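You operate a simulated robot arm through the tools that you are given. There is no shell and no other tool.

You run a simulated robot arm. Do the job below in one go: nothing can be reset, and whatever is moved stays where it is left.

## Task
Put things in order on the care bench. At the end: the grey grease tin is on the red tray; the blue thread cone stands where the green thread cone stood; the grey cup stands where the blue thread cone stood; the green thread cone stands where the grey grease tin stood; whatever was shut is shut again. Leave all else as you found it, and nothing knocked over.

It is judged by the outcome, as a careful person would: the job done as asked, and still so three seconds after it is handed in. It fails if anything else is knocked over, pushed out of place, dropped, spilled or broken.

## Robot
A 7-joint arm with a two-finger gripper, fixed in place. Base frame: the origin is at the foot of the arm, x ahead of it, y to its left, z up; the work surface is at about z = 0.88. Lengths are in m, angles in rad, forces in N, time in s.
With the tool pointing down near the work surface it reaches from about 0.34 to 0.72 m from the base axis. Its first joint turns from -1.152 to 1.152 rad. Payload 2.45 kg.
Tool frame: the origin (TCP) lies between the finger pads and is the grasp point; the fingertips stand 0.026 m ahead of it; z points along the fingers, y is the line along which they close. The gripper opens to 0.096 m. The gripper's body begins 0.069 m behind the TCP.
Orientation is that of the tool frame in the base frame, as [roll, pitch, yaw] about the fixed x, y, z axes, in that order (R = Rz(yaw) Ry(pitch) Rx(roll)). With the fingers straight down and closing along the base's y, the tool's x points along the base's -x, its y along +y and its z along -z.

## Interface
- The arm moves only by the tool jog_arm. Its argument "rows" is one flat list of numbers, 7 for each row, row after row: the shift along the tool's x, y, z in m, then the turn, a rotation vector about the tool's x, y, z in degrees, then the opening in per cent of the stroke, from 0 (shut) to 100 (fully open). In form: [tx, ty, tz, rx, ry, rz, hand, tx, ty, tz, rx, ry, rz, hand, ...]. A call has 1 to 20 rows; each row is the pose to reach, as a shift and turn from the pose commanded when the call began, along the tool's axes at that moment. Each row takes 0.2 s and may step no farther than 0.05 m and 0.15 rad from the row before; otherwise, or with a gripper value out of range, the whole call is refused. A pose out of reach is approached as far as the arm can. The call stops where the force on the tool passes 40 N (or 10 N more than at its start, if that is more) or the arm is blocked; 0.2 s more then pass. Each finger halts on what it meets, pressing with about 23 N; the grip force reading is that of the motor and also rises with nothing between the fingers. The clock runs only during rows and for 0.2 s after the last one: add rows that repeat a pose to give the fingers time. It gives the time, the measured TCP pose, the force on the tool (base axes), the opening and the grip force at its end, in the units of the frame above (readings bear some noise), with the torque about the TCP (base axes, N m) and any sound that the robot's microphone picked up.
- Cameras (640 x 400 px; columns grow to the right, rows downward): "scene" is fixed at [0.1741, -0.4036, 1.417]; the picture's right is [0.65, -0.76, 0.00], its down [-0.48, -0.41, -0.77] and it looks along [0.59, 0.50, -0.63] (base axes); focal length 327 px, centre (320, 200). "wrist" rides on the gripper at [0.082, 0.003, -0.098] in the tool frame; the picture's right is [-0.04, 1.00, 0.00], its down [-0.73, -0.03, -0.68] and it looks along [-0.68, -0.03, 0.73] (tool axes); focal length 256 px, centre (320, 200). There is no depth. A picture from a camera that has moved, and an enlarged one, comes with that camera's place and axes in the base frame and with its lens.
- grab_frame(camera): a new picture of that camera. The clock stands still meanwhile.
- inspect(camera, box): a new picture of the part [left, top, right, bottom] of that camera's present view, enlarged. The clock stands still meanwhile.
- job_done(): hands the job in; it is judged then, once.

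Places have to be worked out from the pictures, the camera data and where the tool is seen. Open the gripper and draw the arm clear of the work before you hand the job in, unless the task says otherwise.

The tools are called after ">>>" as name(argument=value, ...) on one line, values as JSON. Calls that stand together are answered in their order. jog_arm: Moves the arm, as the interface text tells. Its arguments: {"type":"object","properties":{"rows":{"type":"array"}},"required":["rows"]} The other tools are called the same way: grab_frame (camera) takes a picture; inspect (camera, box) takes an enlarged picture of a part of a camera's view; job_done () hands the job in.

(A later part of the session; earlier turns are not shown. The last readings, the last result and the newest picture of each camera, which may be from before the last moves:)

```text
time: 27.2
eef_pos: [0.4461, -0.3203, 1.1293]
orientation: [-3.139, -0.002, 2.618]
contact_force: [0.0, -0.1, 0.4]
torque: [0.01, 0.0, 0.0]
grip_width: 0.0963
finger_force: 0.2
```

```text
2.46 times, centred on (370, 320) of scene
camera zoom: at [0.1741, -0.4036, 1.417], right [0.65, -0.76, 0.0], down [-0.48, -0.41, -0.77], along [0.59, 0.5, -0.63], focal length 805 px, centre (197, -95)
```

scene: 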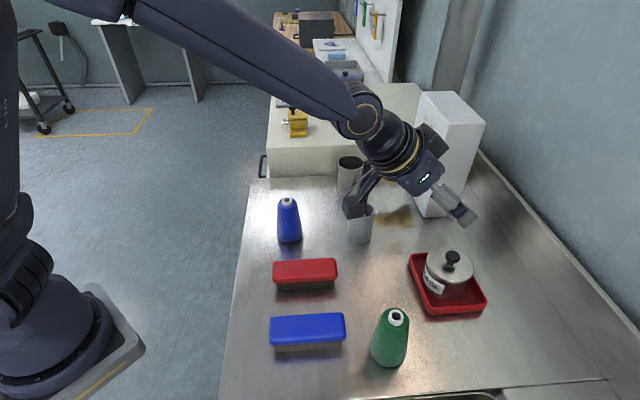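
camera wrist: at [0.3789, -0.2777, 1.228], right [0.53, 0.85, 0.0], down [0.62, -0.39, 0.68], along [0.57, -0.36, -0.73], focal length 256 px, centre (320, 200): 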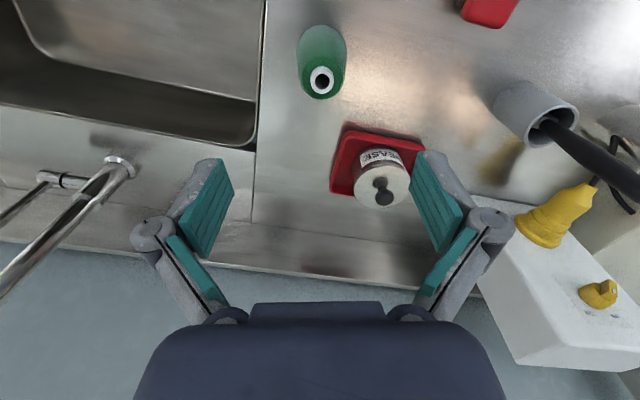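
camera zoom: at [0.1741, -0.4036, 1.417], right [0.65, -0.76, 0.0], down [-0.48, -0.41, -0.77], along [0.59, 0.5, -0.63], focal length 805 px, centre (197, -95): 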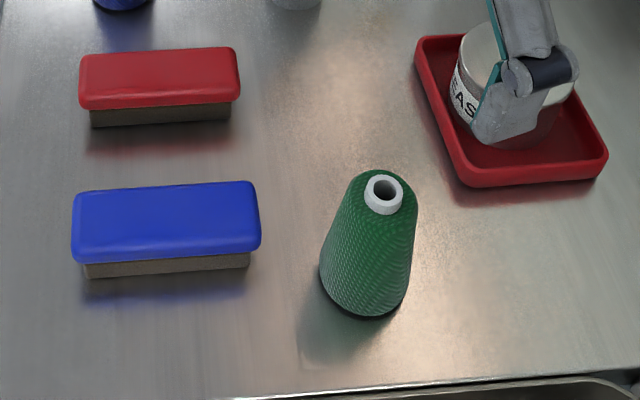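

The cone's top ring is almost exactly below the gripper; I zoom in to fine-tune.

>>> inspect(camera="wrist", box=[270, 10, 370, 110])

```text
4.00 times, centred on (320, 60) of wrist
camera zoom: at [0.3789, -0.2777, 1.228], right [0.53, 0.85, 0.0], down [0.62, -0.39, 0.68], along [0.57, -0.36, -0.73], focal length 1024 px, centre (320, 760)
```

zoom: 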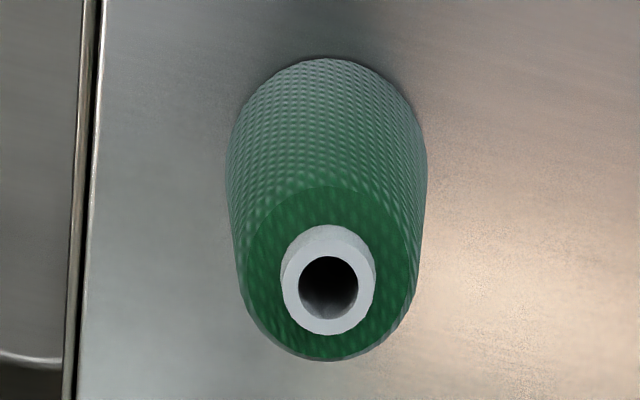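

Aligned to within ~1–2 mm. I descend so the fingertips are just above the cone's centre of mass (TCP z≈0.953), then close gently.

>>> jog_arm(rows=[-0.001, 0.001, 0.035, 0, 0, 0, 100, -0.001, 0.001, 0.07, 0, 0, 0, 100, -0.001, 0.001, 0.105, 0, 0, 0, 100, -0.001, 0.001, 0.14, 0, 0, 0, 100, -0.001, 0.001, 0.16, 0, 0, 0, 100, -0.001, 0.001, 0.176, 0, 0, 0, 100, -0.001, 0.001, 0.176, 0, 0, 0, 100])

>>> grab_frame(camera="wrist")

>>> inspect(camera="scene", box=[300, 240, 500, 390])

```text
time: 28.8
eef_pos: [0.4476, -0.3202, 0.9526]
orientation: [3.139, 0.0, 2.619]
contact_force: [0.9, 0.0, -0.2]
torque: [0.0, -0.01, 0.01]
grip_width: 0.0961
finger_force: 0.1
```

```text
taken
camera wrist: at [0.3801, -0.2772, 1.0518], right [0.53, 0.85, 0.0], down [0.62, -0.39, 0.68], along [0.57, -0.36, -0.73], focal length 256 px, centre (320, 200)
```

wrist: 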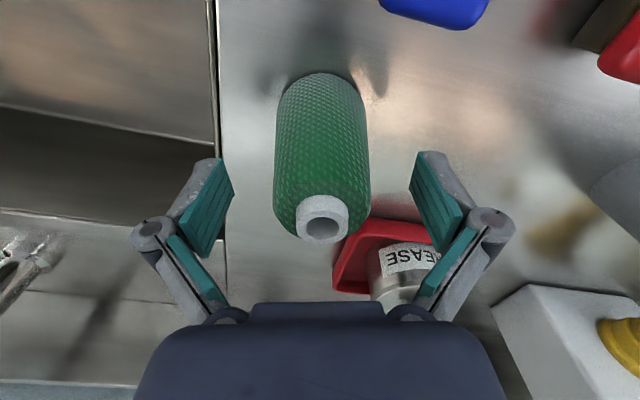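

```text
2.67 times, centred on (400, 315) of scene
camera zoom: at [0.1741, -0.4036, 1.417], right [0.65, -0.76, 0.0], down [-0.48, -0.41, -0.77], along [0.59, 0.5, -0.63], focal length 872 px, centre (107, -107)
```

zoom: 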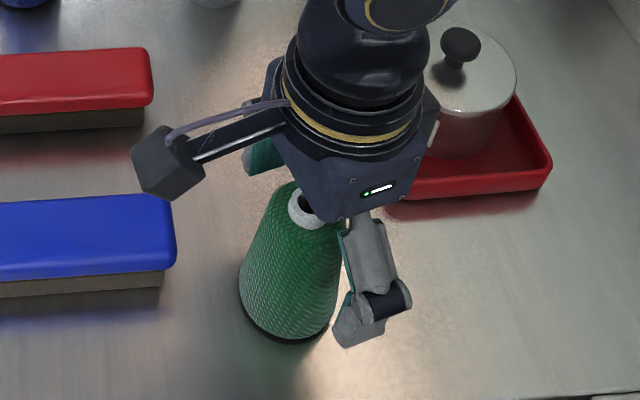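

The cone is centred between the fingers. I close on it.

>>> jog_arm(rows=[0, 0, 0, 0, 0, 0, 80, 0, 0, 0, 0, 0, 0, 65, 0, 0, 0, 0, 0, 0, 50, 0, 0, 0, 0, 0, 0, 30, 0, 0, 0, 0, 0, 0, 0, 0, 0, 0, 0, 0, 0, 0, 0, 0, 0, 0, 0, 0, 0, 0, 0, 0, 0, 0, 0, 0])

>>> grab_frame(camera="wrist")

```text
time: 30.6
eef_pos: [0.4475, -0.3205, 0.9549]
orientation: [3.14, 0.0, 2.617]
contact_force: [1.3, 3.2, 5.3]
torque: [0.19, 0.0, -0.04]
grip_width: 0.0494
finger_force: 23.0
```

```text
taken
camera wrist: at [0.3803, -0.2771, 1.0524], right [0.53, 0.85, 0.0], down [0.62, -0.39, 0.68], along [0.57, -0.36, -0.73], focal length 256 px, centre (320, 200)
```

wrist: 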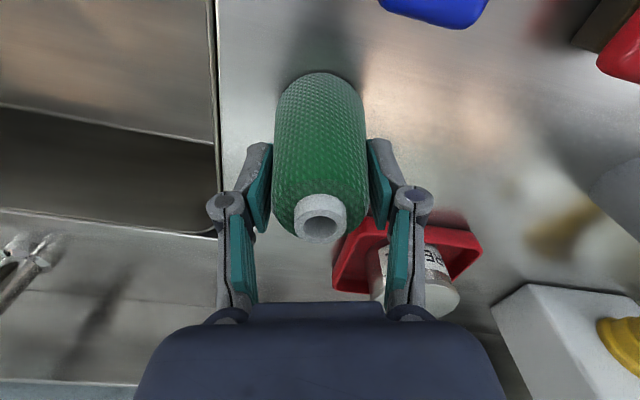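

Held at 0.049 width. I lift 2 cm slowly and check that it hangs straight.

>>> jog_arm(rows=[0, 0, -0.005, 0, 0, 0, 0, 0, 0, -0.01, 0, 0, 0, 0, 0, 0, -0.015, 0, 0, 0, 0, 0, 0, -0.02, 0, 0, 0, 0, 0, 0, -0.02, 0, 0, 0, 0])

>>> grab_frame(camera="wrist")

>>> inspect(camera="scene", box=[300, 240, 500, 390])

```text
time: 31.8
eef_pos: [0.4486, -0.3189, 0.973]
orientation: [-3.141, 0.002, 2.619]
contact_force: [0.4, -0.5, -1.2]
torque: [0.0, -0.01, 0.0]
grip_width: 0.0493
finger_force: 23.0
```

```text
taken
camera wrist: at [0.3806, -0.2762, 1.0723], right [0.53, 0.85, 0.0], down [0.62, -0.39, 0.68], along [0.57, -0.36, -0.73], focal length 256 px, centre (320, 200)
```

wrist: 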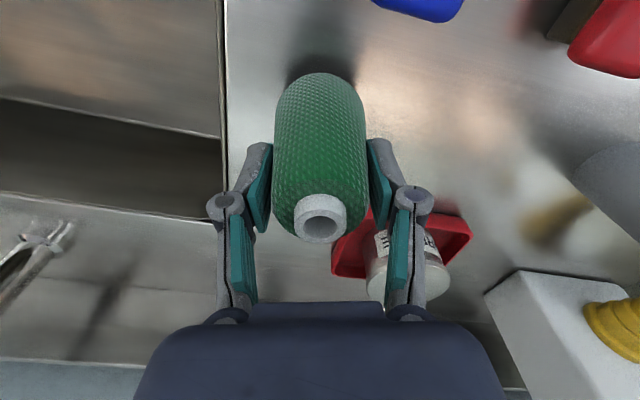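

```text
2.67 times, centred on (400, 315) of scene
camera zoom: at [0.1741, -0.4036, 1.417], right [0.65, -0.76, 0.0], down [-0.48, -0.41, -0.77], along [0.59, 0.5, -0.63], focal length 872 px, centre (107, -107)
```

zoom: 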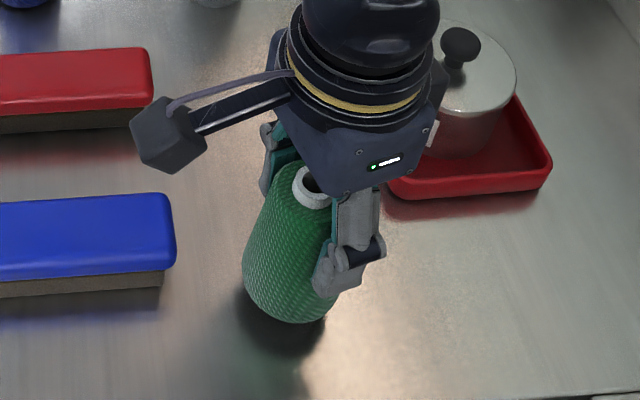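

The cone rides steadily and upright. I raise it to z≈1.2 and carry it over to above the tin's former spot (0.640, 0.0635).

>>> jog_arm(rows=[0, 0, -0.038, 0, 0, 0, 0, 0, 0, -0.076, 0, 0, 0, 0, 0, 0, -0.114, 0, 0, 0, 0, 0, 0, -0.152, 0, 0, 0, 0, 0, 0, -0.19, 0, 0, 0, 0, 0, 0, -0.2265, 0, 0, 0, 0, 0.0021, 0.0356, -0.2265, 0, 0, 0, 0, 0.0042, 0.0713, -0.2265, 0, 0, 0, 0, 0.0063, 0.1069, -0.2265, 0, 0, 0, 0, 0.0084, 0.1426, -0.2265, 0, 0, 0, 0, 0.0105, 0.1782, -0.2265, 0, 0, 0, 0, 0.0126, 0.2138, -0.2265, 0, 0, 0, 0, 0.0147, 0.2495, -0.2265, 0, 0, 0, 0, 0.0168, 0.2851, -0.2265, 0, 0, 0, 0, 0.0189, 0.3208, -0.2265, 0, 0, 0, 0, 0.021, 0.3564, -0.2265, 0, 0, 0, 0, 0.0231, 0.392, -0.2265, 0, 0, 0, 0, 0.0252, 0.4277, -0.2265, 0, 0, 0, 0, 0.0252, 0.4277, -0.2265, 0, 0, 0, 0])

>>> grab_frame(camera="wrist")

>>> grab_frame(camera="scene")

```text
time: 35.8
eef_pos: [0.6413, 0.0659, 1.1981]
orientation: [-3.141, -0.002, 2.618]
contact_force: [0.2, 0.8, -1.0]
torque: [0.03, 0.01, -0.01]
grip_width: 0.0496
finger_force: 23.2
```

```text
taken
camera wrist: at [0.5725, 0.1097, 1.2962], right [0.53, 0.85, 0.0], down [0.62, -0.39, 0.68], along [0.57, -0.36, -0.73], focal length 256 px, centre (320, 200)
```

wrist: 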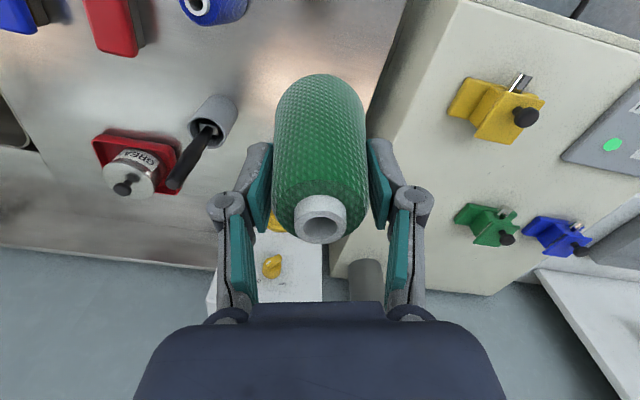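

```text
taken
```

scene: 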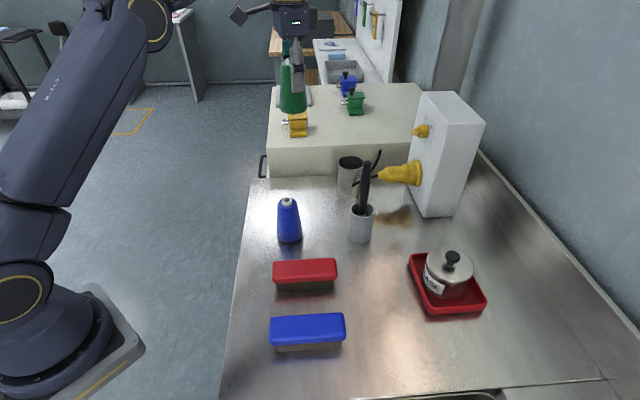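

The cone hangs straight above the old tin spot, about 2.5 mm high in y by the camera pose, so I correct that while descending to just above the bench.

>>> jog_arm(rows=[-0.0017, -0.0019, 0.035, 0, 0, 0, 0, -0.0017, -0.0019, 0.07, 0, 0, 0, 0, -0.0017, -0.0019, 0.105, 0, 0, 0, 0, -0.0017, -0.0019, 0.14, 0, 0, 0, 0, -0.0017, -0.0019, 0.175, 0, 0, 0, 0, -0.0017, -0.0019, 0.21, 0, 0, 0, 0, -0.0017, -0.0019, 0.235, 0, 0, 0, 0, -0.0017, -0.0019, 0.235, 0, 0, 0, 0])

>>> inspect(camera="scene", box=[230, 110, 400, 240])

>>> grab_frame(camera="wrist")

```text
time: 37.6
eef_pos: [0.6414, 0.0612, 0.9646]
orientation: [3.141, 0.0, 2.617]
contact_force: [0.2, 0.1, -1.3]
torque: [-0.01, -0.02, -0.02]
grip_width: 0.0495
finger_force: 22.7
```

```text
3.08 times, centred on (315, 175) of scene
camera zoom: at [0.1741, -0.4036, 1.417], right [0.65, -0.76, 0.0], down [-0.48, -0.41, -0.77], along [0.59, 0.5, -0.63], focal length 1006 px, centre (335, 277)
```

zoom: 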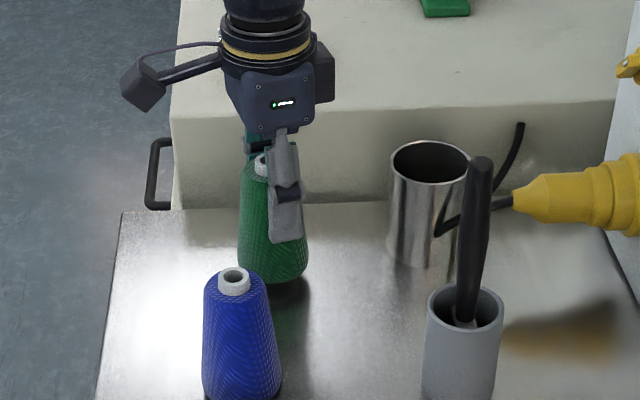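

```text
taken
camera wrist: at [0.5734, 0.105, 1.0635], right [0.53, 0.85, 0.0], down [0.62, -0.39, 0.68], along [0.57, -0.36, -0.73], focal length 256 px, centre (320, 200)
```

wrist: 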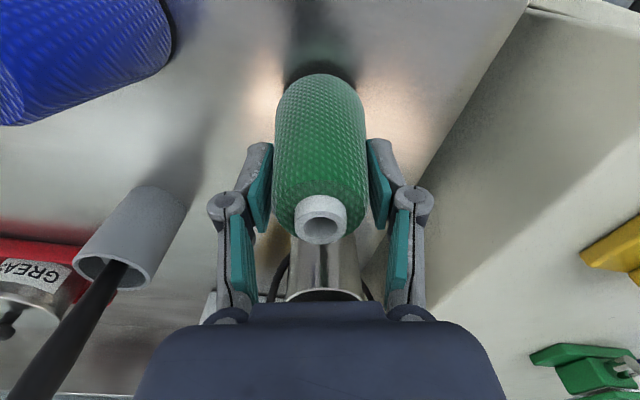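

Position is within ~2 mm of the old tin centre. I lower the last centimetre in small steps.

>>> jog_arm(rows=[0.0007, 0.0013, 0.003, 0, 0, 0, 0, 0.0007, 0.0013, 0.006, 0, 0, 0, 0, 0.0007, 0.0013, 0.008, 0, 0, 0, 0, 0.0007, 0.0013, 0.0095, 0, 0, 0, 0, 0.0007, 0.0013, 0.0095, 0, 0, 0, 0])

```text
time: 38.8
eef_pos: [0.6403, 0.063, 0.9554]
orientation: [3.141, 0.0, 2.617]
contact_force: [-0.2, -0.1, -0.8]
torque: [0.02, 0.0, 0.02]
grip_width: 0.0493
finger_force: 23.1
```

No contact yet; I continue in 1 mm steps.

>>> jog_arm(rows=[0, 0, 0.001, 0, 0, 0, 0, 0, 0, 0.001, 0, 0, 0, 0, 0, 0, 0.002, 0, 0, 0, 0, 0, 0, 0.002, 0, 0, 0, 0])

```text
time: 39.8
eef_pos: [0.6405, 0.0623, 0.9535]
orientation: [3.137, 0.003, 2.619]
contact_force: [-3.8, 0.4, 14.9]
torque: [-0.09, 0.41, -0.02]
grip_width: 0.0494
finger_force: 23.0
```

Bench contact (+15 N). I ease off 0.7 mm, then open the fingers.

>>> jog_arm(rows=[0, 0, -0.0007, 0, 0, 0, 0, 0, 0, -0.0007, 0, 0, 0, 0, 0, 0, -0.0007, 0, 0, 0, 55, 0, 0, -0.0007, 0, 0, 0, 62, 0, 0, -0.0007, 0, 0, 0, 75, 0, 0, -0.0007, 0, 0, 0, 90, 0, 0, -0.0007, 0, 0, 0, 90, 0, 0, -0.0007, 0, 0, 0, 90])

>>> grab_frame(camera="wrist")

>>> inspect(camera="scene", box=[230, 110, 400, 240])

```text
time: 41.6
eef_pos: [0.6385, 0.0625, 0.9525]
orientation: [3.141, 0.0, 2.618]
contact_force: [0.2, 0.1, 1.2]
torque: [0.0, 0.01, -0.01]
grip_width: 0.0863
finger_force: 0.1
```

```text
taken
camera wrist: at [0.5715, 0.1063, 1.052], right [0.53, 0.85, 0.0], down [0.62, -0.39, 0.68], along [0.57, -0.36, -0.73], focal length 256 px, centre (320, 200)
```

wrist: 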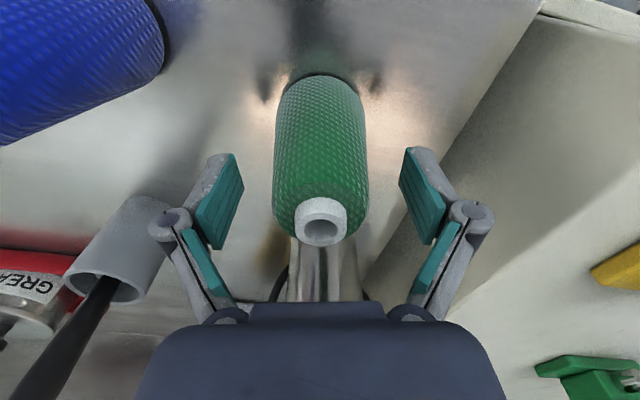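

```text
3.08 times, centred on (315, 175) of scene
camera zoom: at [0.1741, -0.4036, 1.417], right [0.65, -0.76, 0.0], down [-0.48, -0.41, -0.77], along [0.59, 0.5, -0.63], focal length 1006 px, centre (335, 277)
```

zoom: 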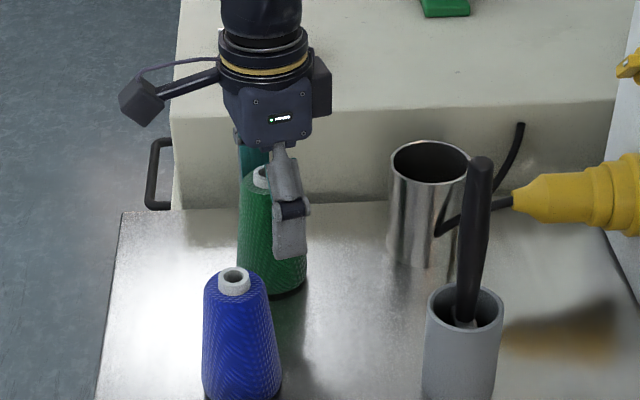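

The green cone stands free and upright on the old tin spot. I rise straight up and move over the blue cone.

>>> jog_arm(rows=[0, 0, -0.03, 0, 0, 0, 95, 0, 0, -0.065, 0, 0, 0, 100, 0, 0, -0.1, 0, 0, 0, 100, 0, 0, -0.135, 0, 0, 0, 100, 0, 0, -0.175, 0, 0, 0, 100, 0.0143, -0.0285, -0.175, 0, 0, 0, 100, 0.0286, -0.057, -0.175, 0, 0, 0, 100, 0.0429, -0.0854, -0.175, 0, 0, 0, 100, 0.0572, -0.1139, -0.175, 0, 0, 0, 100, 0.0572, -0.1139, -0.175, 0, 0, 0, 100])

>>> grab_frame(camera="wrist")

>>> grab_frame(camera="scene")

```text
time: 43.8
eef_pos: [0.5346, -0.0097, 1.1296]
orientation: [3.142, -0.001, 2.617]
contact_force: [0.8, 0.0, 0.0]
torque: [0.0, -0.01, 0.01]
grip_width: 0.0957
finger_force: 0.0
```

```text
taken
camera wrist: at [0.4666, 0.035, 1.2276], right [0.53, 0.85, 0.0], down [0.62, -0.39, 0.68], along [0.57, -0.36, -0.73], focal length 256 px, centre (320, 200)
```

wrist: 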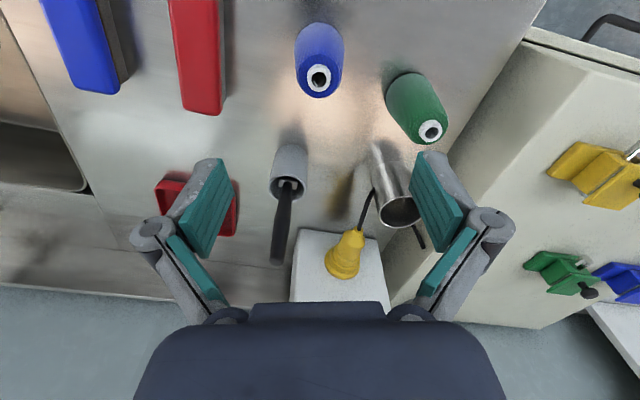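

```text
taken
```

scene: 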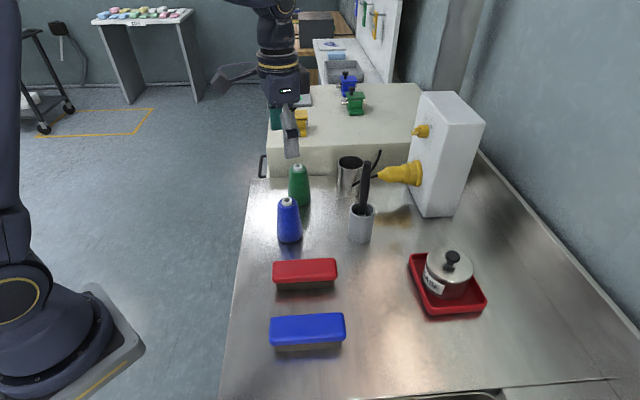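

The blue cone's ring is near where an aligned object should appear; I zoom for the fine offset.

>>> inspect(camera="wrist", box=[270, 10, 370, 110])

```text
4.00 times, centred on (320, 60) of wrist
camera zoom: at [0.4666, 0.035, 1.2276], right [0.53, 0.85, 0.0], down [0.62, -0.39, 0.68], along [0.57, -0.36, -0.73], focal length 1024 px, centre (320, 760)
```

zoom: 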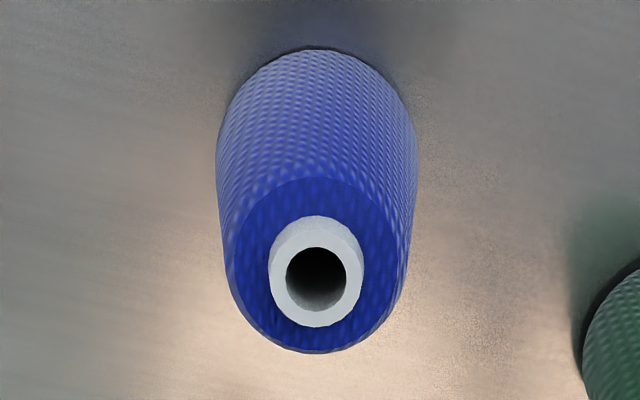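

Offset is about -1.8 mm in tool y and +0.8 mm in tool x. I descend with that correction to the same grasp height as before and check.

>>> jog_arm(rows=[0.0008, -0.0018, 0.035, 0, 0, 0, 100, 0.0008, -0.0018, 0.07, 0, 0, 0, 100, 0.0008, -0.0018, 0.105, 0, 0, 0, 100, 0.0008, -0.0018, 0.14, 0, 0, 0, 100, 0.0008, -0.0018, 0.16, 0, 0, 0, 100, 0.0008, -0.0018, 0.176, 0, 0, 0, 100, 0.0008, -0.0018, 0.176, 0, 0, 0, 100])

>>> grab_frame(camera="wrist")

>>> inspect(camera="scene", box=[230, 130, 400, 260])

```text
time: 45.4
eef_pos: [0.5316, -0.008, 0.9504]
orientation: [-3.141, 0.0, 2.62]
contact_force: [-0.1, 0.3, 0.2]
torque: [-0.01, 0.03, 0.02]
grip_width: 0.0962
finger_force: 0.1
```

```text
taken
camera wrist: at [0.4645, 0.0356, 1.0492], right [0.53, 0.85, 0.0], down [0.62, -0.39, 0.68], along [0.57, -0.36, -0.73], focal length 256 px, centre (320, 200)
```

wrist: 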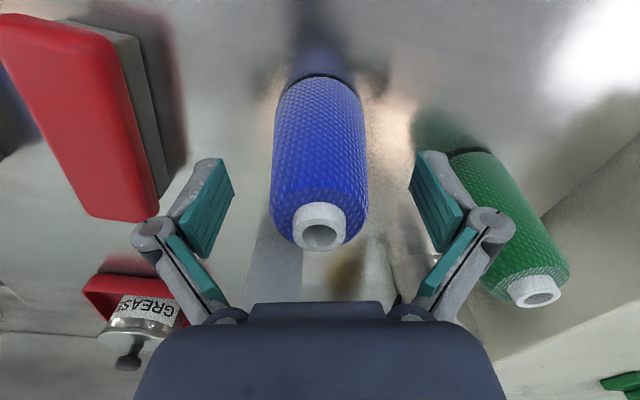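

```text
3.08 times, centred on (315, 195) of scene
camera zoom: at [0.1741, -0.4036, 1.417], right [0.65, -0.76, 0.0], down [-0.48, -0.41, -0.77], along [0.59, 0.5, -0.63], focal length 1006 px, centre (335, 215)
```

zoom: 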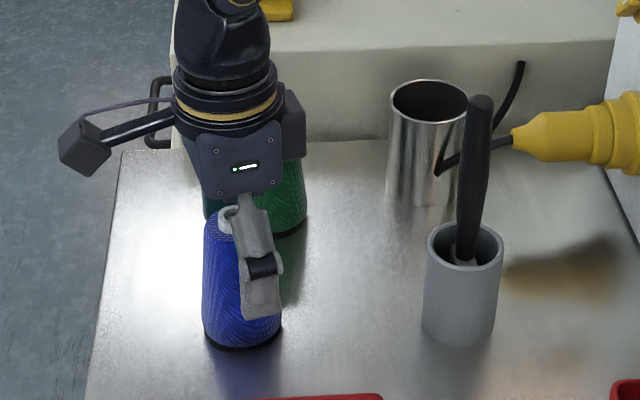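

Cone is within 1 mm of the finger midline. I nudge 1 mm and close on it.

>>> jog_arm(rows=[-0.001, -0.0009, -0.002, 0, 0, 0, 90, -0.001, -0.0009, -0.002, 0, 0, 0, 75, -0.001, -0.0009, -0.002, 0, 0, 0, 60, -0.001, -0.0009, -0.002, 0, 0, 0, 45, -0.001, -0.0009, -0.002, 0, 0, 0, 20, -0.001, -0.0009, -0.002, 0, 0, 0, 0, -0.001, -0.0009, -0.002, 0, 0, 0, 0, -0.001, -0.0009, -0.002, 0, 0, 0, 0])

>>> grab_frame(camera="wrist")

```text
time: 47.2
eef_pos: [0.5327, -0.0091, 0.9536]
orientation: [3.142, -0.001, 2.618]
contact_force: [1.9, 0.9, 5.6]
torque: [-0.01, 0.05, -0.01]
grip_width: 0.0491
finger_force: 23.0
```

```text
taken
camera wrist: at [0.4652, 0.0341, 1.0524], right [0.53, 0.85, 0.0], down [0.62, -0.39, 0.68], along [0.57, -0.36, -0.73], focal length 256 px, centre (320, 200)
```

wrist: 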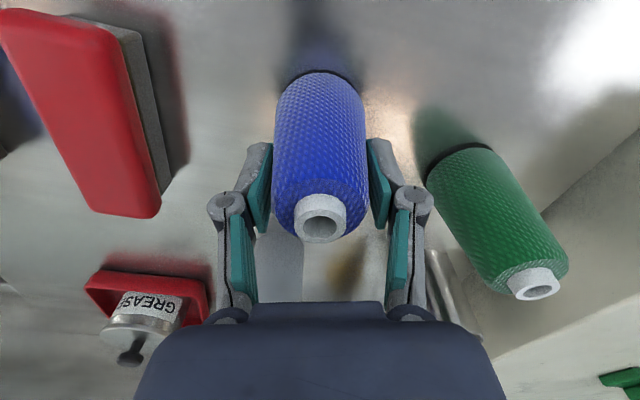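

Held the same way as the green one. I lift, check, then carry it to above the green cone's former spot.

>>> jog_arm(rows=[0, 0, -0.005, 0, 0, 0, 0, 0, 0, -0.01, 0, 0, 0, 0, 0, 0, -0.02, 0, 0, 0, 0, 0, 0, -0.02, 0, 0, 0, 0])

>>> inspect(camera="scene", box=[230, 130, 400, 260])

```text
time: 48.2
eef_pos: [0.5334, -0.0099, 0.9747]
orientation: [3.141, 0.0, 2.618]
contact_force: [0.5, 1.0, -1.1]
torque: [-0.01, -0.01, -0.06]
grip_width: 0.0493
finger_force: 23.2
```

```text
3.08 times, centred on (315, 195) of scene
camera zoom: at [0.1741, -0.4036, 1.417], right [0.65, -0.76, 0.0], down [-0.48, -0.41, -0.77], along [0.59, 0.5, -0.63], focal length 1006 px, centre (335, 215)
```

zoom: 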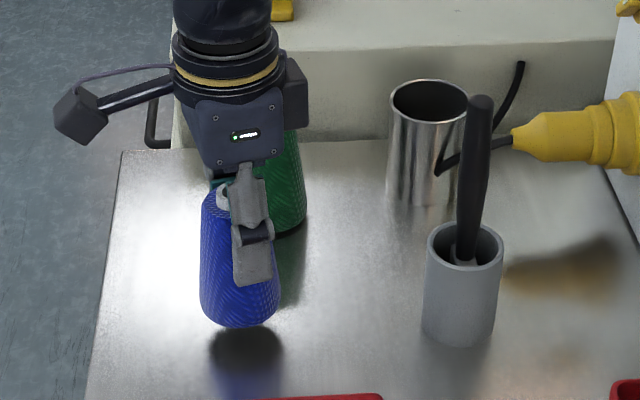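

The blue cone is lifted and vertical. I raise it to z≈1.13 and carry it across to above the green cone's old spot (0.4475, -0.320).

>>> jog_arm(rows=[0, 0, -0.035, 0, 0, 0, 0, 0, 0, -0.07, 0, 0, 0, 0, 0, 0, -0.11, 0, 0, 0, 0, 0, 0, -0.155, 0, 0, 0, 0, -0.0091, -0.0347, -0.155, 0, 0, 0, 0, -0.0182, -0.0693, -0.155, 0, 0, 0, 0, -0.0273, -0.104, -0.155, 0, 0, 0, 0, -0.0364, -0.1386, -0.155, 0, 0, 0, 0, -0.0455, -0.1733, -0.155, 0, 0, 0, 0, -0.0545, -0.2079, -0.155, 0, 0, 0, 0, -0.0636, -0.2426, -0.155, 0, 0, 0, 0, -0.0727, -0.2772, -0.155, 0, 0, 0, 0, -0.0818, -0.3119, -0.155, 0, 0, 0, 0, -0.0818, -0.3119, -0.155, 0, 0, 0, 0])

>>> grab_frame(camera="wrist")

```text
time: 51.2
eef_pos: [0.4461, -0.3207, 1.1312]
orientation: [-3.141, 0.0, 2.618]
contact_force: [0.3, 0.3, -1.9]
torque: [0.02, 0.0, 0.0]
grip_width: 0.0491
finger_force: 22.7
```

```text
taken
camera wrist: at [0.3764, -0.2775, 1.2291], right [0.53, 0.85, 0.0], down [0.62, -0.39, 0.68], along [0.57, -0.36, -0.73], focal length 256 px, centre (320, 200)
```

wrist: 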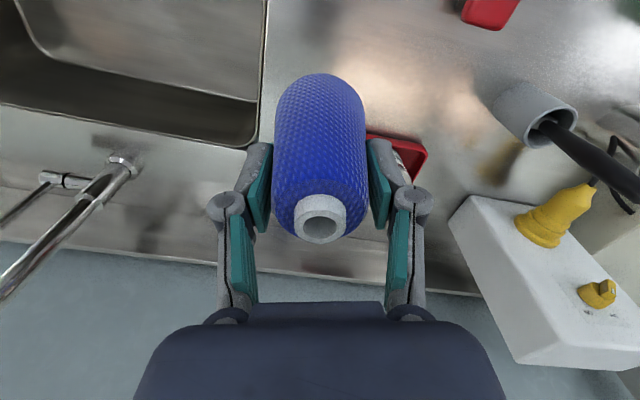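

Camera pose says I am ~2.5 mm short in x; I correct this and lower to ~1 cm above the bench.

>>> jog_arm(rows=[-0.0023, 0.0013, 0.035, 0, 0, 0, 0, -0.0023, 0.0013, 0.07, 0, 0, 0, 0, -0.0023, 0.0013, 0.105, 0, 0, 0, 0, -0.0023, 0.0013, 0.14, 0, 0, 0, 0, -0.0023, 0.0013, 0.166, 0, 0, 0, 0, -0.0023, 0.0013, 0.166, 0, 0, 0, 0])

>>> grab_frame(camera="wrist")

>>> inspect(camera="scene", box=[240, 240, 500, 400])

```text
time: 52.6
eef_pos: [0.4512, -0.321, 0.9621]
orientation: [3.141, 0.0, 2.618]
contact_force: [-0.4, -0.1, -1.7]
torque: [-0.03, -0.03, -0.01]
grip_width: 0.0489
finger_force: 23.3
```

```text
taken
camera wrist: at [0.3832, -0.2777, 1.0608], right [0.53, 0.85, 0.0], down [0.62, -0.39, 0.68], along [0.57, -0.36, -0.73], focal length 256 px, centre (320, 200)
```

wrist: 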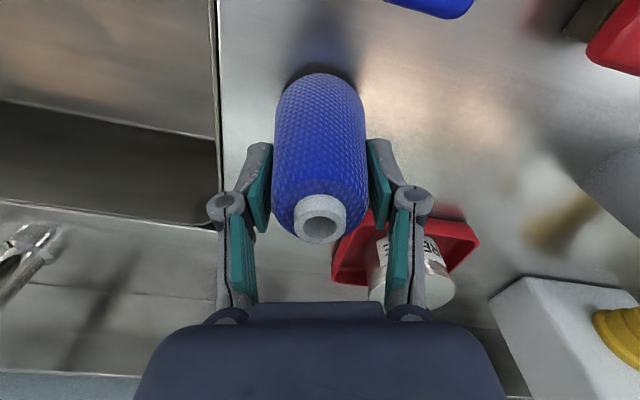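

```text
2.46 times, centred on (370, 320) of scene
camera zoom: at [0.1741, -0.4036, 1.417], right [0.65, -0.76, 0.0], down [-0.48, -0.41, -0.77], along [0.59, 0.5, -0.63], focal length 805 px, centre (197, -95)
```

zoom: 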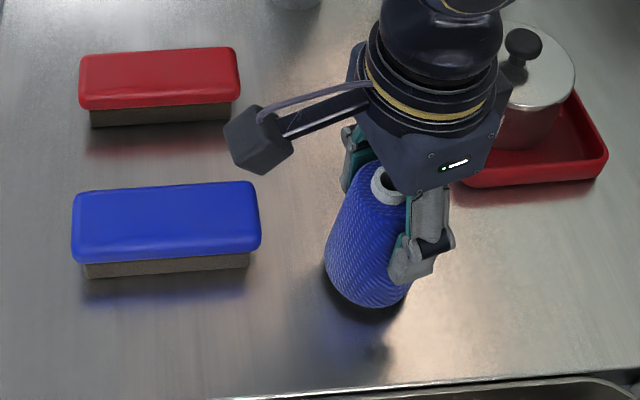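

Now 3 mm beyond in x; I shift back and lower to just above contact.

>>> jog_arm(rows=[0.0015, -0.0005, 0.002, 0, 0, 0, 0, 0.0029, -0.001, 0.004, 0, 0, 0, 0, 0.0029, -0.001, 0.006, 0, 0, 0, 0, 0.0029, -0.001, 0.007, 0, 0, 0, 0, 0.0029, -0.001, 0.007, 0, 0, 0, 0])

>>> inspect(camera="wrist", box=[220, 40, 420, 260])

```text
time: 53.8
eef_pos: [0.448, -0.3211, 0.9554]
orientation: [-3.141, 0.0, 2.619]
contact_force: [-0.3, 1.3, -2.1]
torque: [0.01, 0.01, 0.0]
grip_width: 0.0492
finger_force: 23.1
```

```text
1.82 times, centred on (320, 150) of wrist
camera zoom: at [0.3799, -0.2772, 1.0539], right [0.53, 0.85, 0.0], down [0.62, -0.39, 0.68], along [0.57, -0.36, -0.73], focal length 465 px, centre (320, 291)
```

zoom: 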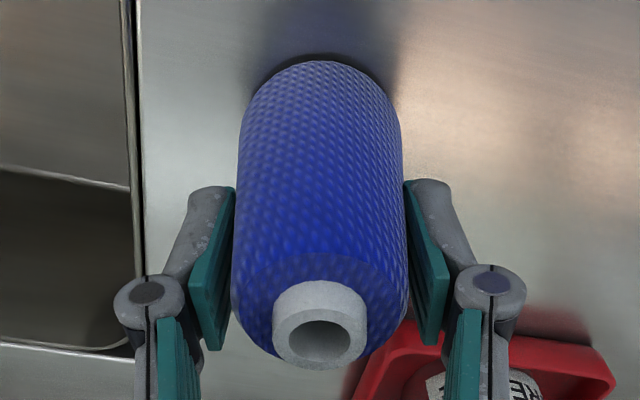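

Camera pose now matches the green cone's grasp pose within 0.3 mm. I lower the last millimetres until contact.

>>> jog_arm(rows=[0, 0, 0.001, 0, 0, 0, 0, 0, 0, 0.001, 0, 0, 0, 0, 0, 0, 0.0018, 0, 0, 0, 0, 0, 0, 0.0018, 0, 0, 0, 0])

```text
time: 54.8
eef_pos: [0.4469, -0.3213, 0.9549]
orientation: [-3.141, -0.001, 2.618]
contact_force: [0.1, 0.7, 1.6]
torque: [-0.08, 0.02, -0.02]
grip_width: 0.049
finger_force: 22.6
```

Just touching (+1.6 N). One more half-millimetre, then I open.

>>> jog_arm(rows=[0, 0, 0.0006, 0, 0, 0, 0, 0, 0, 0.0006, 0, 0, 0, 0, 0, 0, 0.0006, 0, 0, 0, 55, 0, 0, 0.0006, 0, 0, 0, 62, 0, 0, 0.0006, 0, 0, 0, 75, 0, 0, 0.0006, 0, 0, 0, 90, 0, 0, 0.0006, 0, 0, 0, 90, 0, 0, 0.0006, 0, 0, 0, 90])

>>> grab_frame(camera="wrist")

>>> inspect(camera="scene", box=[240, 240, 500, 400])

```text
time: 56.6
eef_pos: [0.4459, -0.3213, 0.954]
orientation: [-3.142, 0.0, 2.619]
contact_force: [-1.0, 0.0, 1.0]
torque: [-0.01, 0.01, -0.01]
grip_width: 0.0863
finger_force: 0.1
```

```text
taken
camera wrist: at [0.3793, -0.2779, 1.0522], right [0.53, 0.85, 0.0], down [0.62, -0.39, 0.68], along [0.57, -0.36, -0.73], focal length 256 px, centre (320, 200)
```

wrist: 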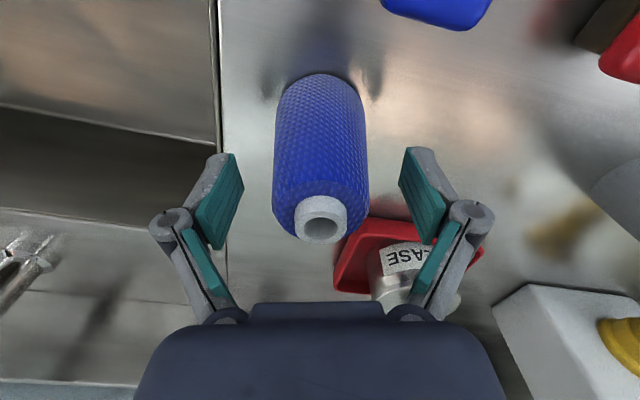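

```text
2.46 times, centred on (370, 320) of scene
camera zoom: at [0.1741, -0.4036, 1.417], right [0.65, -0.76, 0.0], down [-0.48, -0.41, -0.77], along [0.59, 0.5, -0.63], focal length 805 px, centre (197, -95)
```

zoom: 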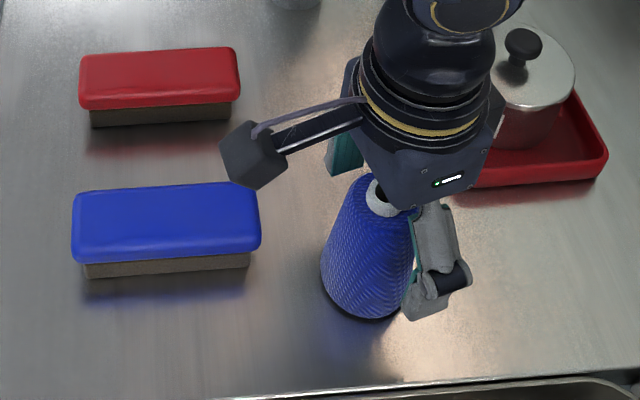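

The blue cone now stands on the green cone's old spot. I rise straight up and travel over to the robot side of the grey cup, staying high.

>>> jog_arm(rows=[0, 0, -0.03, 0, 0, 0, 95, 0, 0, -0.065, 0, 0, 0, 100, 0, 0, -0.1, 0, 0, 0, 100, 0, 0, -0.14, 0, 0, 0, 100, 0, 0, -0.18, 0, 0, 0, 100, 0.0104, 0.0315, -0.18, 0, 0, 0, 100, 0.0208, 0.0631, -0.18, 0, 0, 0, 100, 0.0312, 0.0946, -0.18, 0, 0, 0, 100, 0.0416, 0.1261, -0.18, 0, 0, 0, 100, 0.052, 0.1576, -0.18, 0, 0, 0, 100, 0.0624, 0.1892, -0.18, 0, 0, 0, 100, 0.0728, 0.2207, -0.18, 0, 0, 0, 100, 0.0832, 0.2522, -0.18, 0, 0, 0, 100, 0.0832, 0.2522, -0.18, 0, 0, 0, 100])

>>> grab_frame(camera="scene")

>>> grab_frame(camera="wrist")

```text
time: 59.6
eef_pos: [0.5008, -0.0619, 1.136]
orientation: [-3.141, 0.001, 2.619]
contact_force: [-0.1, 0.1, -0.7]
torque: [-0.02, -0.01, 0.04]
grip_width: 0.0959
finger_force: 0.1
```

```text
taken
```

scene: 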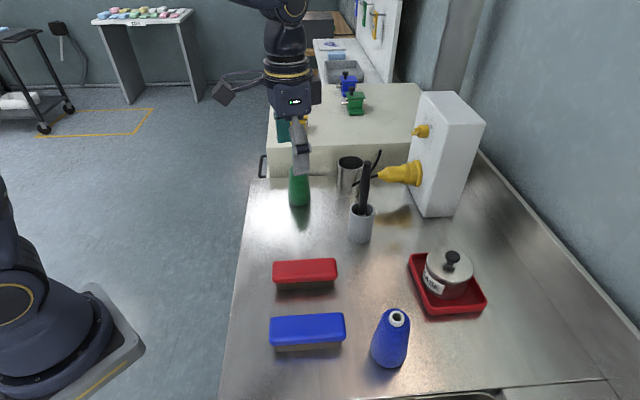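

```text
taken
camera wrist: at [0.4334, -0.0187, 1.235], right [0.53, 0.85, 0.0], down [0.62, -0.39, 0.68], along [0.57, -0.36, -0.73], focal length 256 px, centre (320, 200)
```

wrist: 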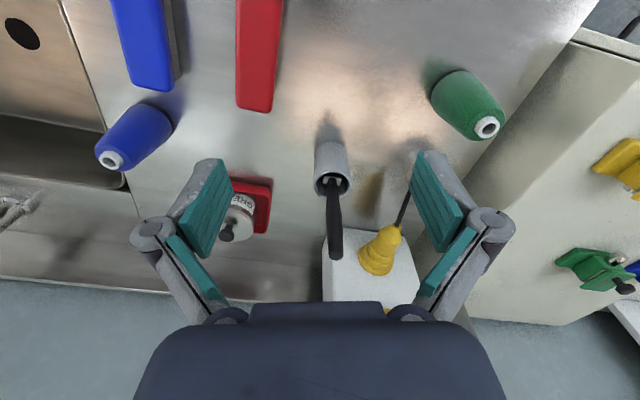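

I zoom on the cup from here to refine its position and the lean of the tool in it.

>>> inspect(camera="wrist", box=[270, 110, 400, 270])

>>> inspect(camera="scene", box=[330, 150, 400, 250])

```text
2.50 times, centred on (335, 190) of wrist
camera zoom: at [0.4334, -0.0187, 1.235], right [0.53, 0.85, 0.0], down [0.62, -0.39, 0.68], along [0.57, -0.36, -0.73], focal length 640 px, centre (282, 225)
```

zoom: 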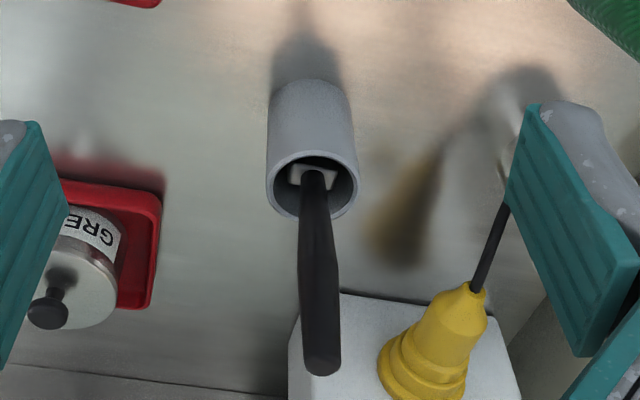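

```text
4.00 times, centred on (365, 200) of scene
camera zoom: at [0.1741, -0.4036, 1.417], right [0.65, -0.76, 0.0], down [-0.48, -0.41, -0.77], along [0.59, 0.5, -0.63], focal length 1308 px, centre (140, 200)
```

zoom: 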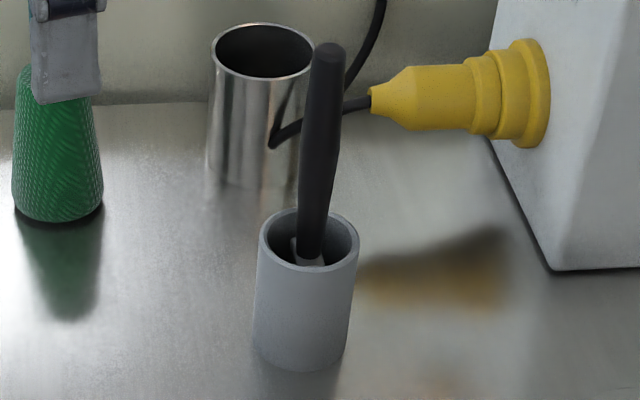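

The cup axis is ≈ (0.634, -0.1275), rim z≈0.96, and the tool in it leans slightly away from the robot – good for a tilted approach from the robot side. I tilt the hand 50° here, up high.

>>> jog_arm(rows=[0, 0, 0, 0, -7.15, 0, 100, 0, 0, 0, 0, -14.3, 0, 100, 0, 0, 0, 0, -21.4, 0, 100, 0, 0, 0, 0, -28.6, 0, 100, 0, 0, 0, 0, -35.7, 0, 100, 0, 0, 0, 0, -42.9, 0, 100, 0, 0, 0, 0, -50, 0, 100, 0, 0, 0, 0, -50, 0, 100])

>>> grab_frame(camera="wrist")

>>> grab_frame(camera="scene")

```text
time: 61.4
eef_pos: [0.4999, -0.0599, 1.1333]
orientation: [3.141, 0.873, 2.618]
contact_force: [0.0, -0.3, -0.2]
torque: [-0.03, -0.04, -0.01]
grip_width: 0.0961
finger_force: 0.0
```

```text
taken
camera wrist: at [0.3932, 0.0063, 1.1352], right [0.52, 0.85, 0.03], down [-0.06, 0.0, 1.0], along [0.85, -0.52, 0.05], focal length 256 px, centre (320, 200)
```

wrist: 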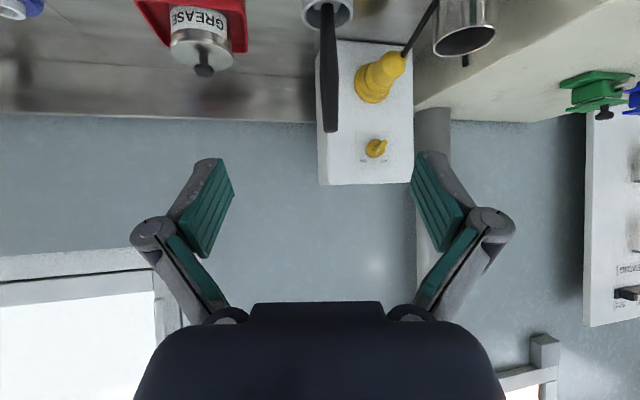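

```text
taken
```

scene: 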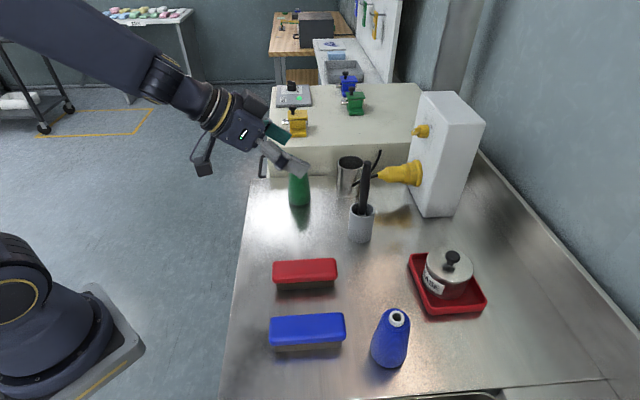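

Now I move to a stand-off 0.12 m from the cup along the tool axis.

>>> jog_arm(rows=[0.0148, 0.0024, 0.0312, 0, 0, 0, 100, 0.0295, 0.0048, 0.0625, 0, 0, 0, 100, 0.0443, 0.0071, 0.0937, 0, 0, 0, 100, 0.059, 0.0095, 0.1249, 0, 0, 0, 100, 0.059, 0.0095, 0.1249, 0, 0, 0, 100])

>>> grab_frame(camera="wrist")

>>> inspect(camera="scene", box=[230, 110, 430, 260])

```text
time: 62.6
eef_pos: [0.5536, -0.0812, 1.0097]
orientation: [-3.14, 0.873, 2.617]
contact_force: [0.6, 0.6, 0.2]
torque: [0.01, 0.0, -0.02]
grip_width: 0.0961
finger_force: 0.0
```

```text
taken
camera wrist: at [0.4463, -0.014, 1.0119], right [0.52, 0.85, 0.03], down [-0.06, 0.0, 1.0], along [0.85, -0.52, 0.05], focal length 256 px, centre (320, 200)
```

wrist: 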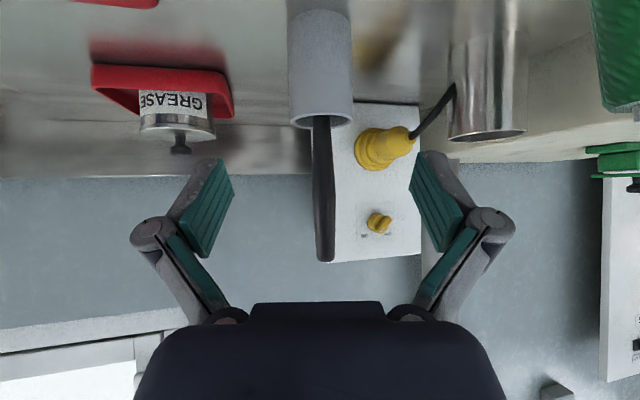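

```text
2.67 times, centred on (330, 185) of scene
camera zoom: at [0.1741, -0.4036, 1.417], right [0.65, -0.76, 0.0], down [-0.48, -0.41, -0.77], along [0.59, 0.5, -0.63], focal length 872 px, centre (293, 240)
```

zoom: 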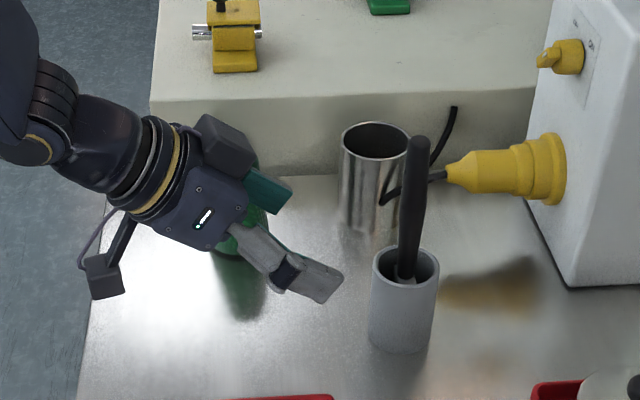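

The cup is centred to ~1 mm. I advance along the tool axis with open fingers to straddle the cup, slowing at the end.

>>> jog_arm(rows=[0, -0.0005, 0.025, 0, 0, 0, 100, 0, -0.001, 0.05, 0, 0, 0, 100, 0, -0.001, 0.07, 0, 0, 0, 100, 0, -0.001, 0.085, 0, 0, 0, 100, 0, -0.001, 0.1, 0, 0, 0, 100, 0, -0.001, 0.11, 0, 0, 0, 100, 0, -0.001, 0.12, 0, 0, 0, 100, 0, -0.001, 0.12, 0, 0, 0, 100])

>>> grab_frame(camera="wrist")

>>> inspect(camera="scene", box=[260, 110, 460, 260])

```text
time: 64.4
eef_pos: [0.6356, -0.1273, 0.9306]
orientation: [-3.14, 0.871, 2.618]
contact_force: [0.1, 0.6, 0.2]
torque: [-0.03, -0.01, -0.01]
grip_width: 0.096
finger_force: 0.2
```

```text
taken
camera wrist: at [0.5285, -0.0601, 0.9325], right [0.52, 0.85, 0.03], down [-0.06, 0.0, 1.0], along [0.85, -0.52, 0.05], focal length 256 px, centre (320, 200)
```

wrist: 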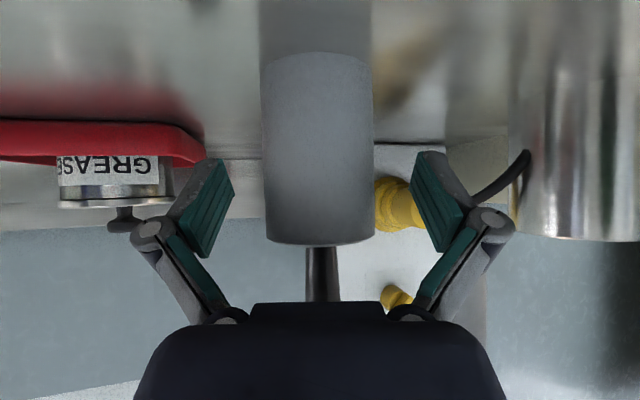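

```text
2.67 times, centred on (360, 185) of scene
camera zoom: at [0.1741, -0.4036, 1.417], right [0.65, -0.76, 0.0], down [-0.48, -0.41, -0.77], along [0.59, 0.5, -0.63], focal length 872 px, centre (213, 240)
```

zoom: 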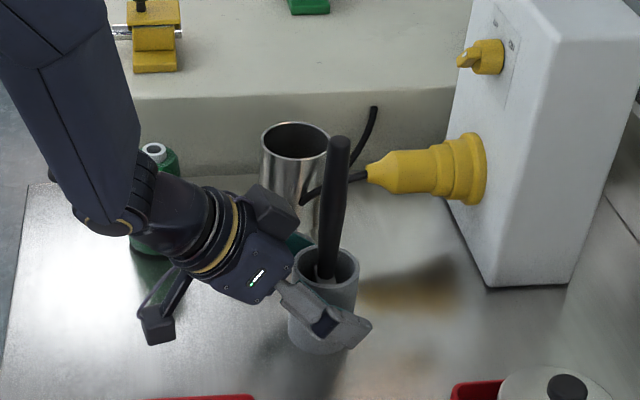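

The cup is straddled, offset ~1.5 mm; I nudge sideways and close the fingers on it.

>>> jog_arm(rows=[0, -0.0015, 0, 0, 0, 0, 90, 0, -0.0015, 0, 0, 0, 0, 78, 0, -0.0015, 0, 0, 0, 0, 66, 0, -0.0015, 0, 0, 0, 0, 58, 0, -0.0015, 0, 0, 0, 0, 50, 0, -0.0015, 0, 0, 0, 0, 30, 0, -0.0015, 0, 0, 0, 0, 0, 0, -0.0015, 0, 0, 0, 0, 0, 0, -0.0015, 0, 0, 0, 0, 0])

>>> grab_frame(camera="wrist")

>>> inspect(camera="scene", box=[260, 110, 460, 260])

```text
time: 66.4
eef_pos: [0.6358, -0.1271, 0.9312]
orientation: [3.141, 0.873, 2.618]
contact_force: [2.2, 10.7, 4.6]
torque: [0.81, -0.35, 0.81]
grip_width: 0.051
finger_force: 45.2
```

```text
taken
camera wrist: at [0.5277, -0.0604, 0.9328], right [0.52, 0.85, 0.03], down [-0.06, 0.0, 1.0], along [0.85, -0.52, 0.05], focal length 256 px, centre (320, 200)
```

wrist: 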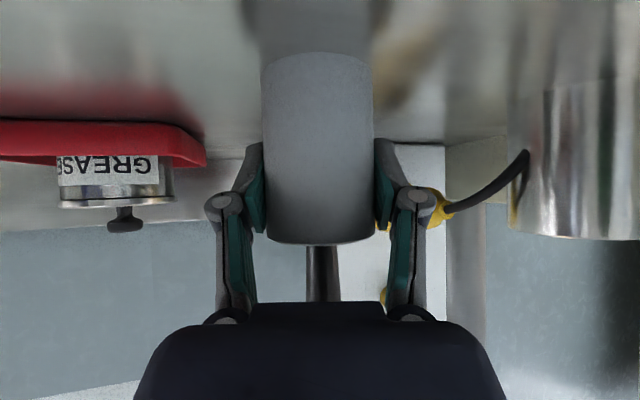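

```text
2.67 times, centred on (360, 185) of scene
camera zoom: at [0.174, -0.4033, 1.4171], right [0.65, -0.76, 0.0], down [-0.48, -0.41, -0.77], along [0.59, 0.5, -0.63], focal length 872 px, centre (213, 240)
```

zoom: 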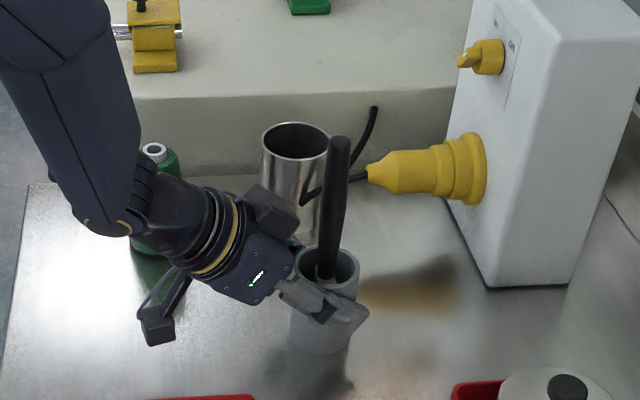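

The grip reads 45 N with some sideways load, more than before. I wait a moment to see if this settles.

>>> jog_arm(rows=[0, 0, 0, 0, 0, 0, 0, 0, 0, 0, 0, 0, 0, 0, 0, 0, 0, 0, 0, 0, 0])

>>> inspect(camera="wrist", box=[180, 40, 460, 320])

```text
time: 67.2
eef_pos: [0.6353, -0.1272, 0.9317]
orientation: [3.139, 0.873, 2.619]
contact_force: [3.0, 14.9, 6.0]
torque: [0.67, -0.28, 0.8]
grip_width: 0.0513
finger_force: 44.9
```

```text
1.43 times, centred on (320, 180) of wrist
camera zoom: at [0.5278, -0.0604, 0.9328], right [0.52, 0.85, 0.03], down [-0.06, 0.0, 1.0], along [0.85, -0.52, 0.05], focal length 366 px, centre (320, 229)
```

zoom: 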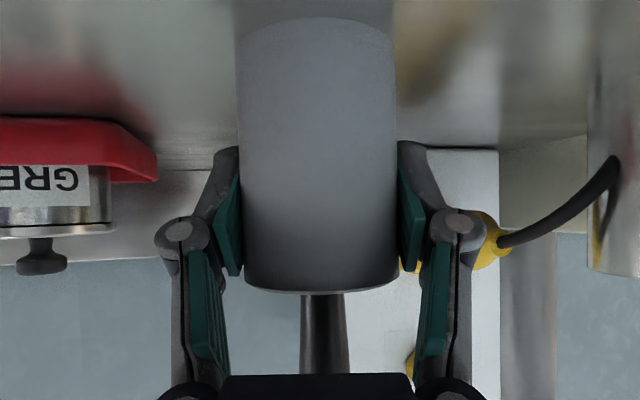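

Both pads touch, the cup did not slide, and the arm is slightly deflected sideways (~1 mm). I relax that offset by shifting 1 mm back and re-read.

>>> jog_arm(rows=[0, 0.0005, 0, 0, 0, 0, 0, 0, 0.001, 0, 0, 0, 0, 0, 0, 0.001, 0, 0, 0, 0, 0])

```text
time: 68.0
eef_pos: [0.6371, -0.1261, 0.9328]
orientation: [3.14, 0.871, 2.618]
contact_force: [-0.5, 17.1, 8.3]
torque: [0.45, -0.12, 0.81]
grip_width: 0.0512
finger_force: 45.4
```

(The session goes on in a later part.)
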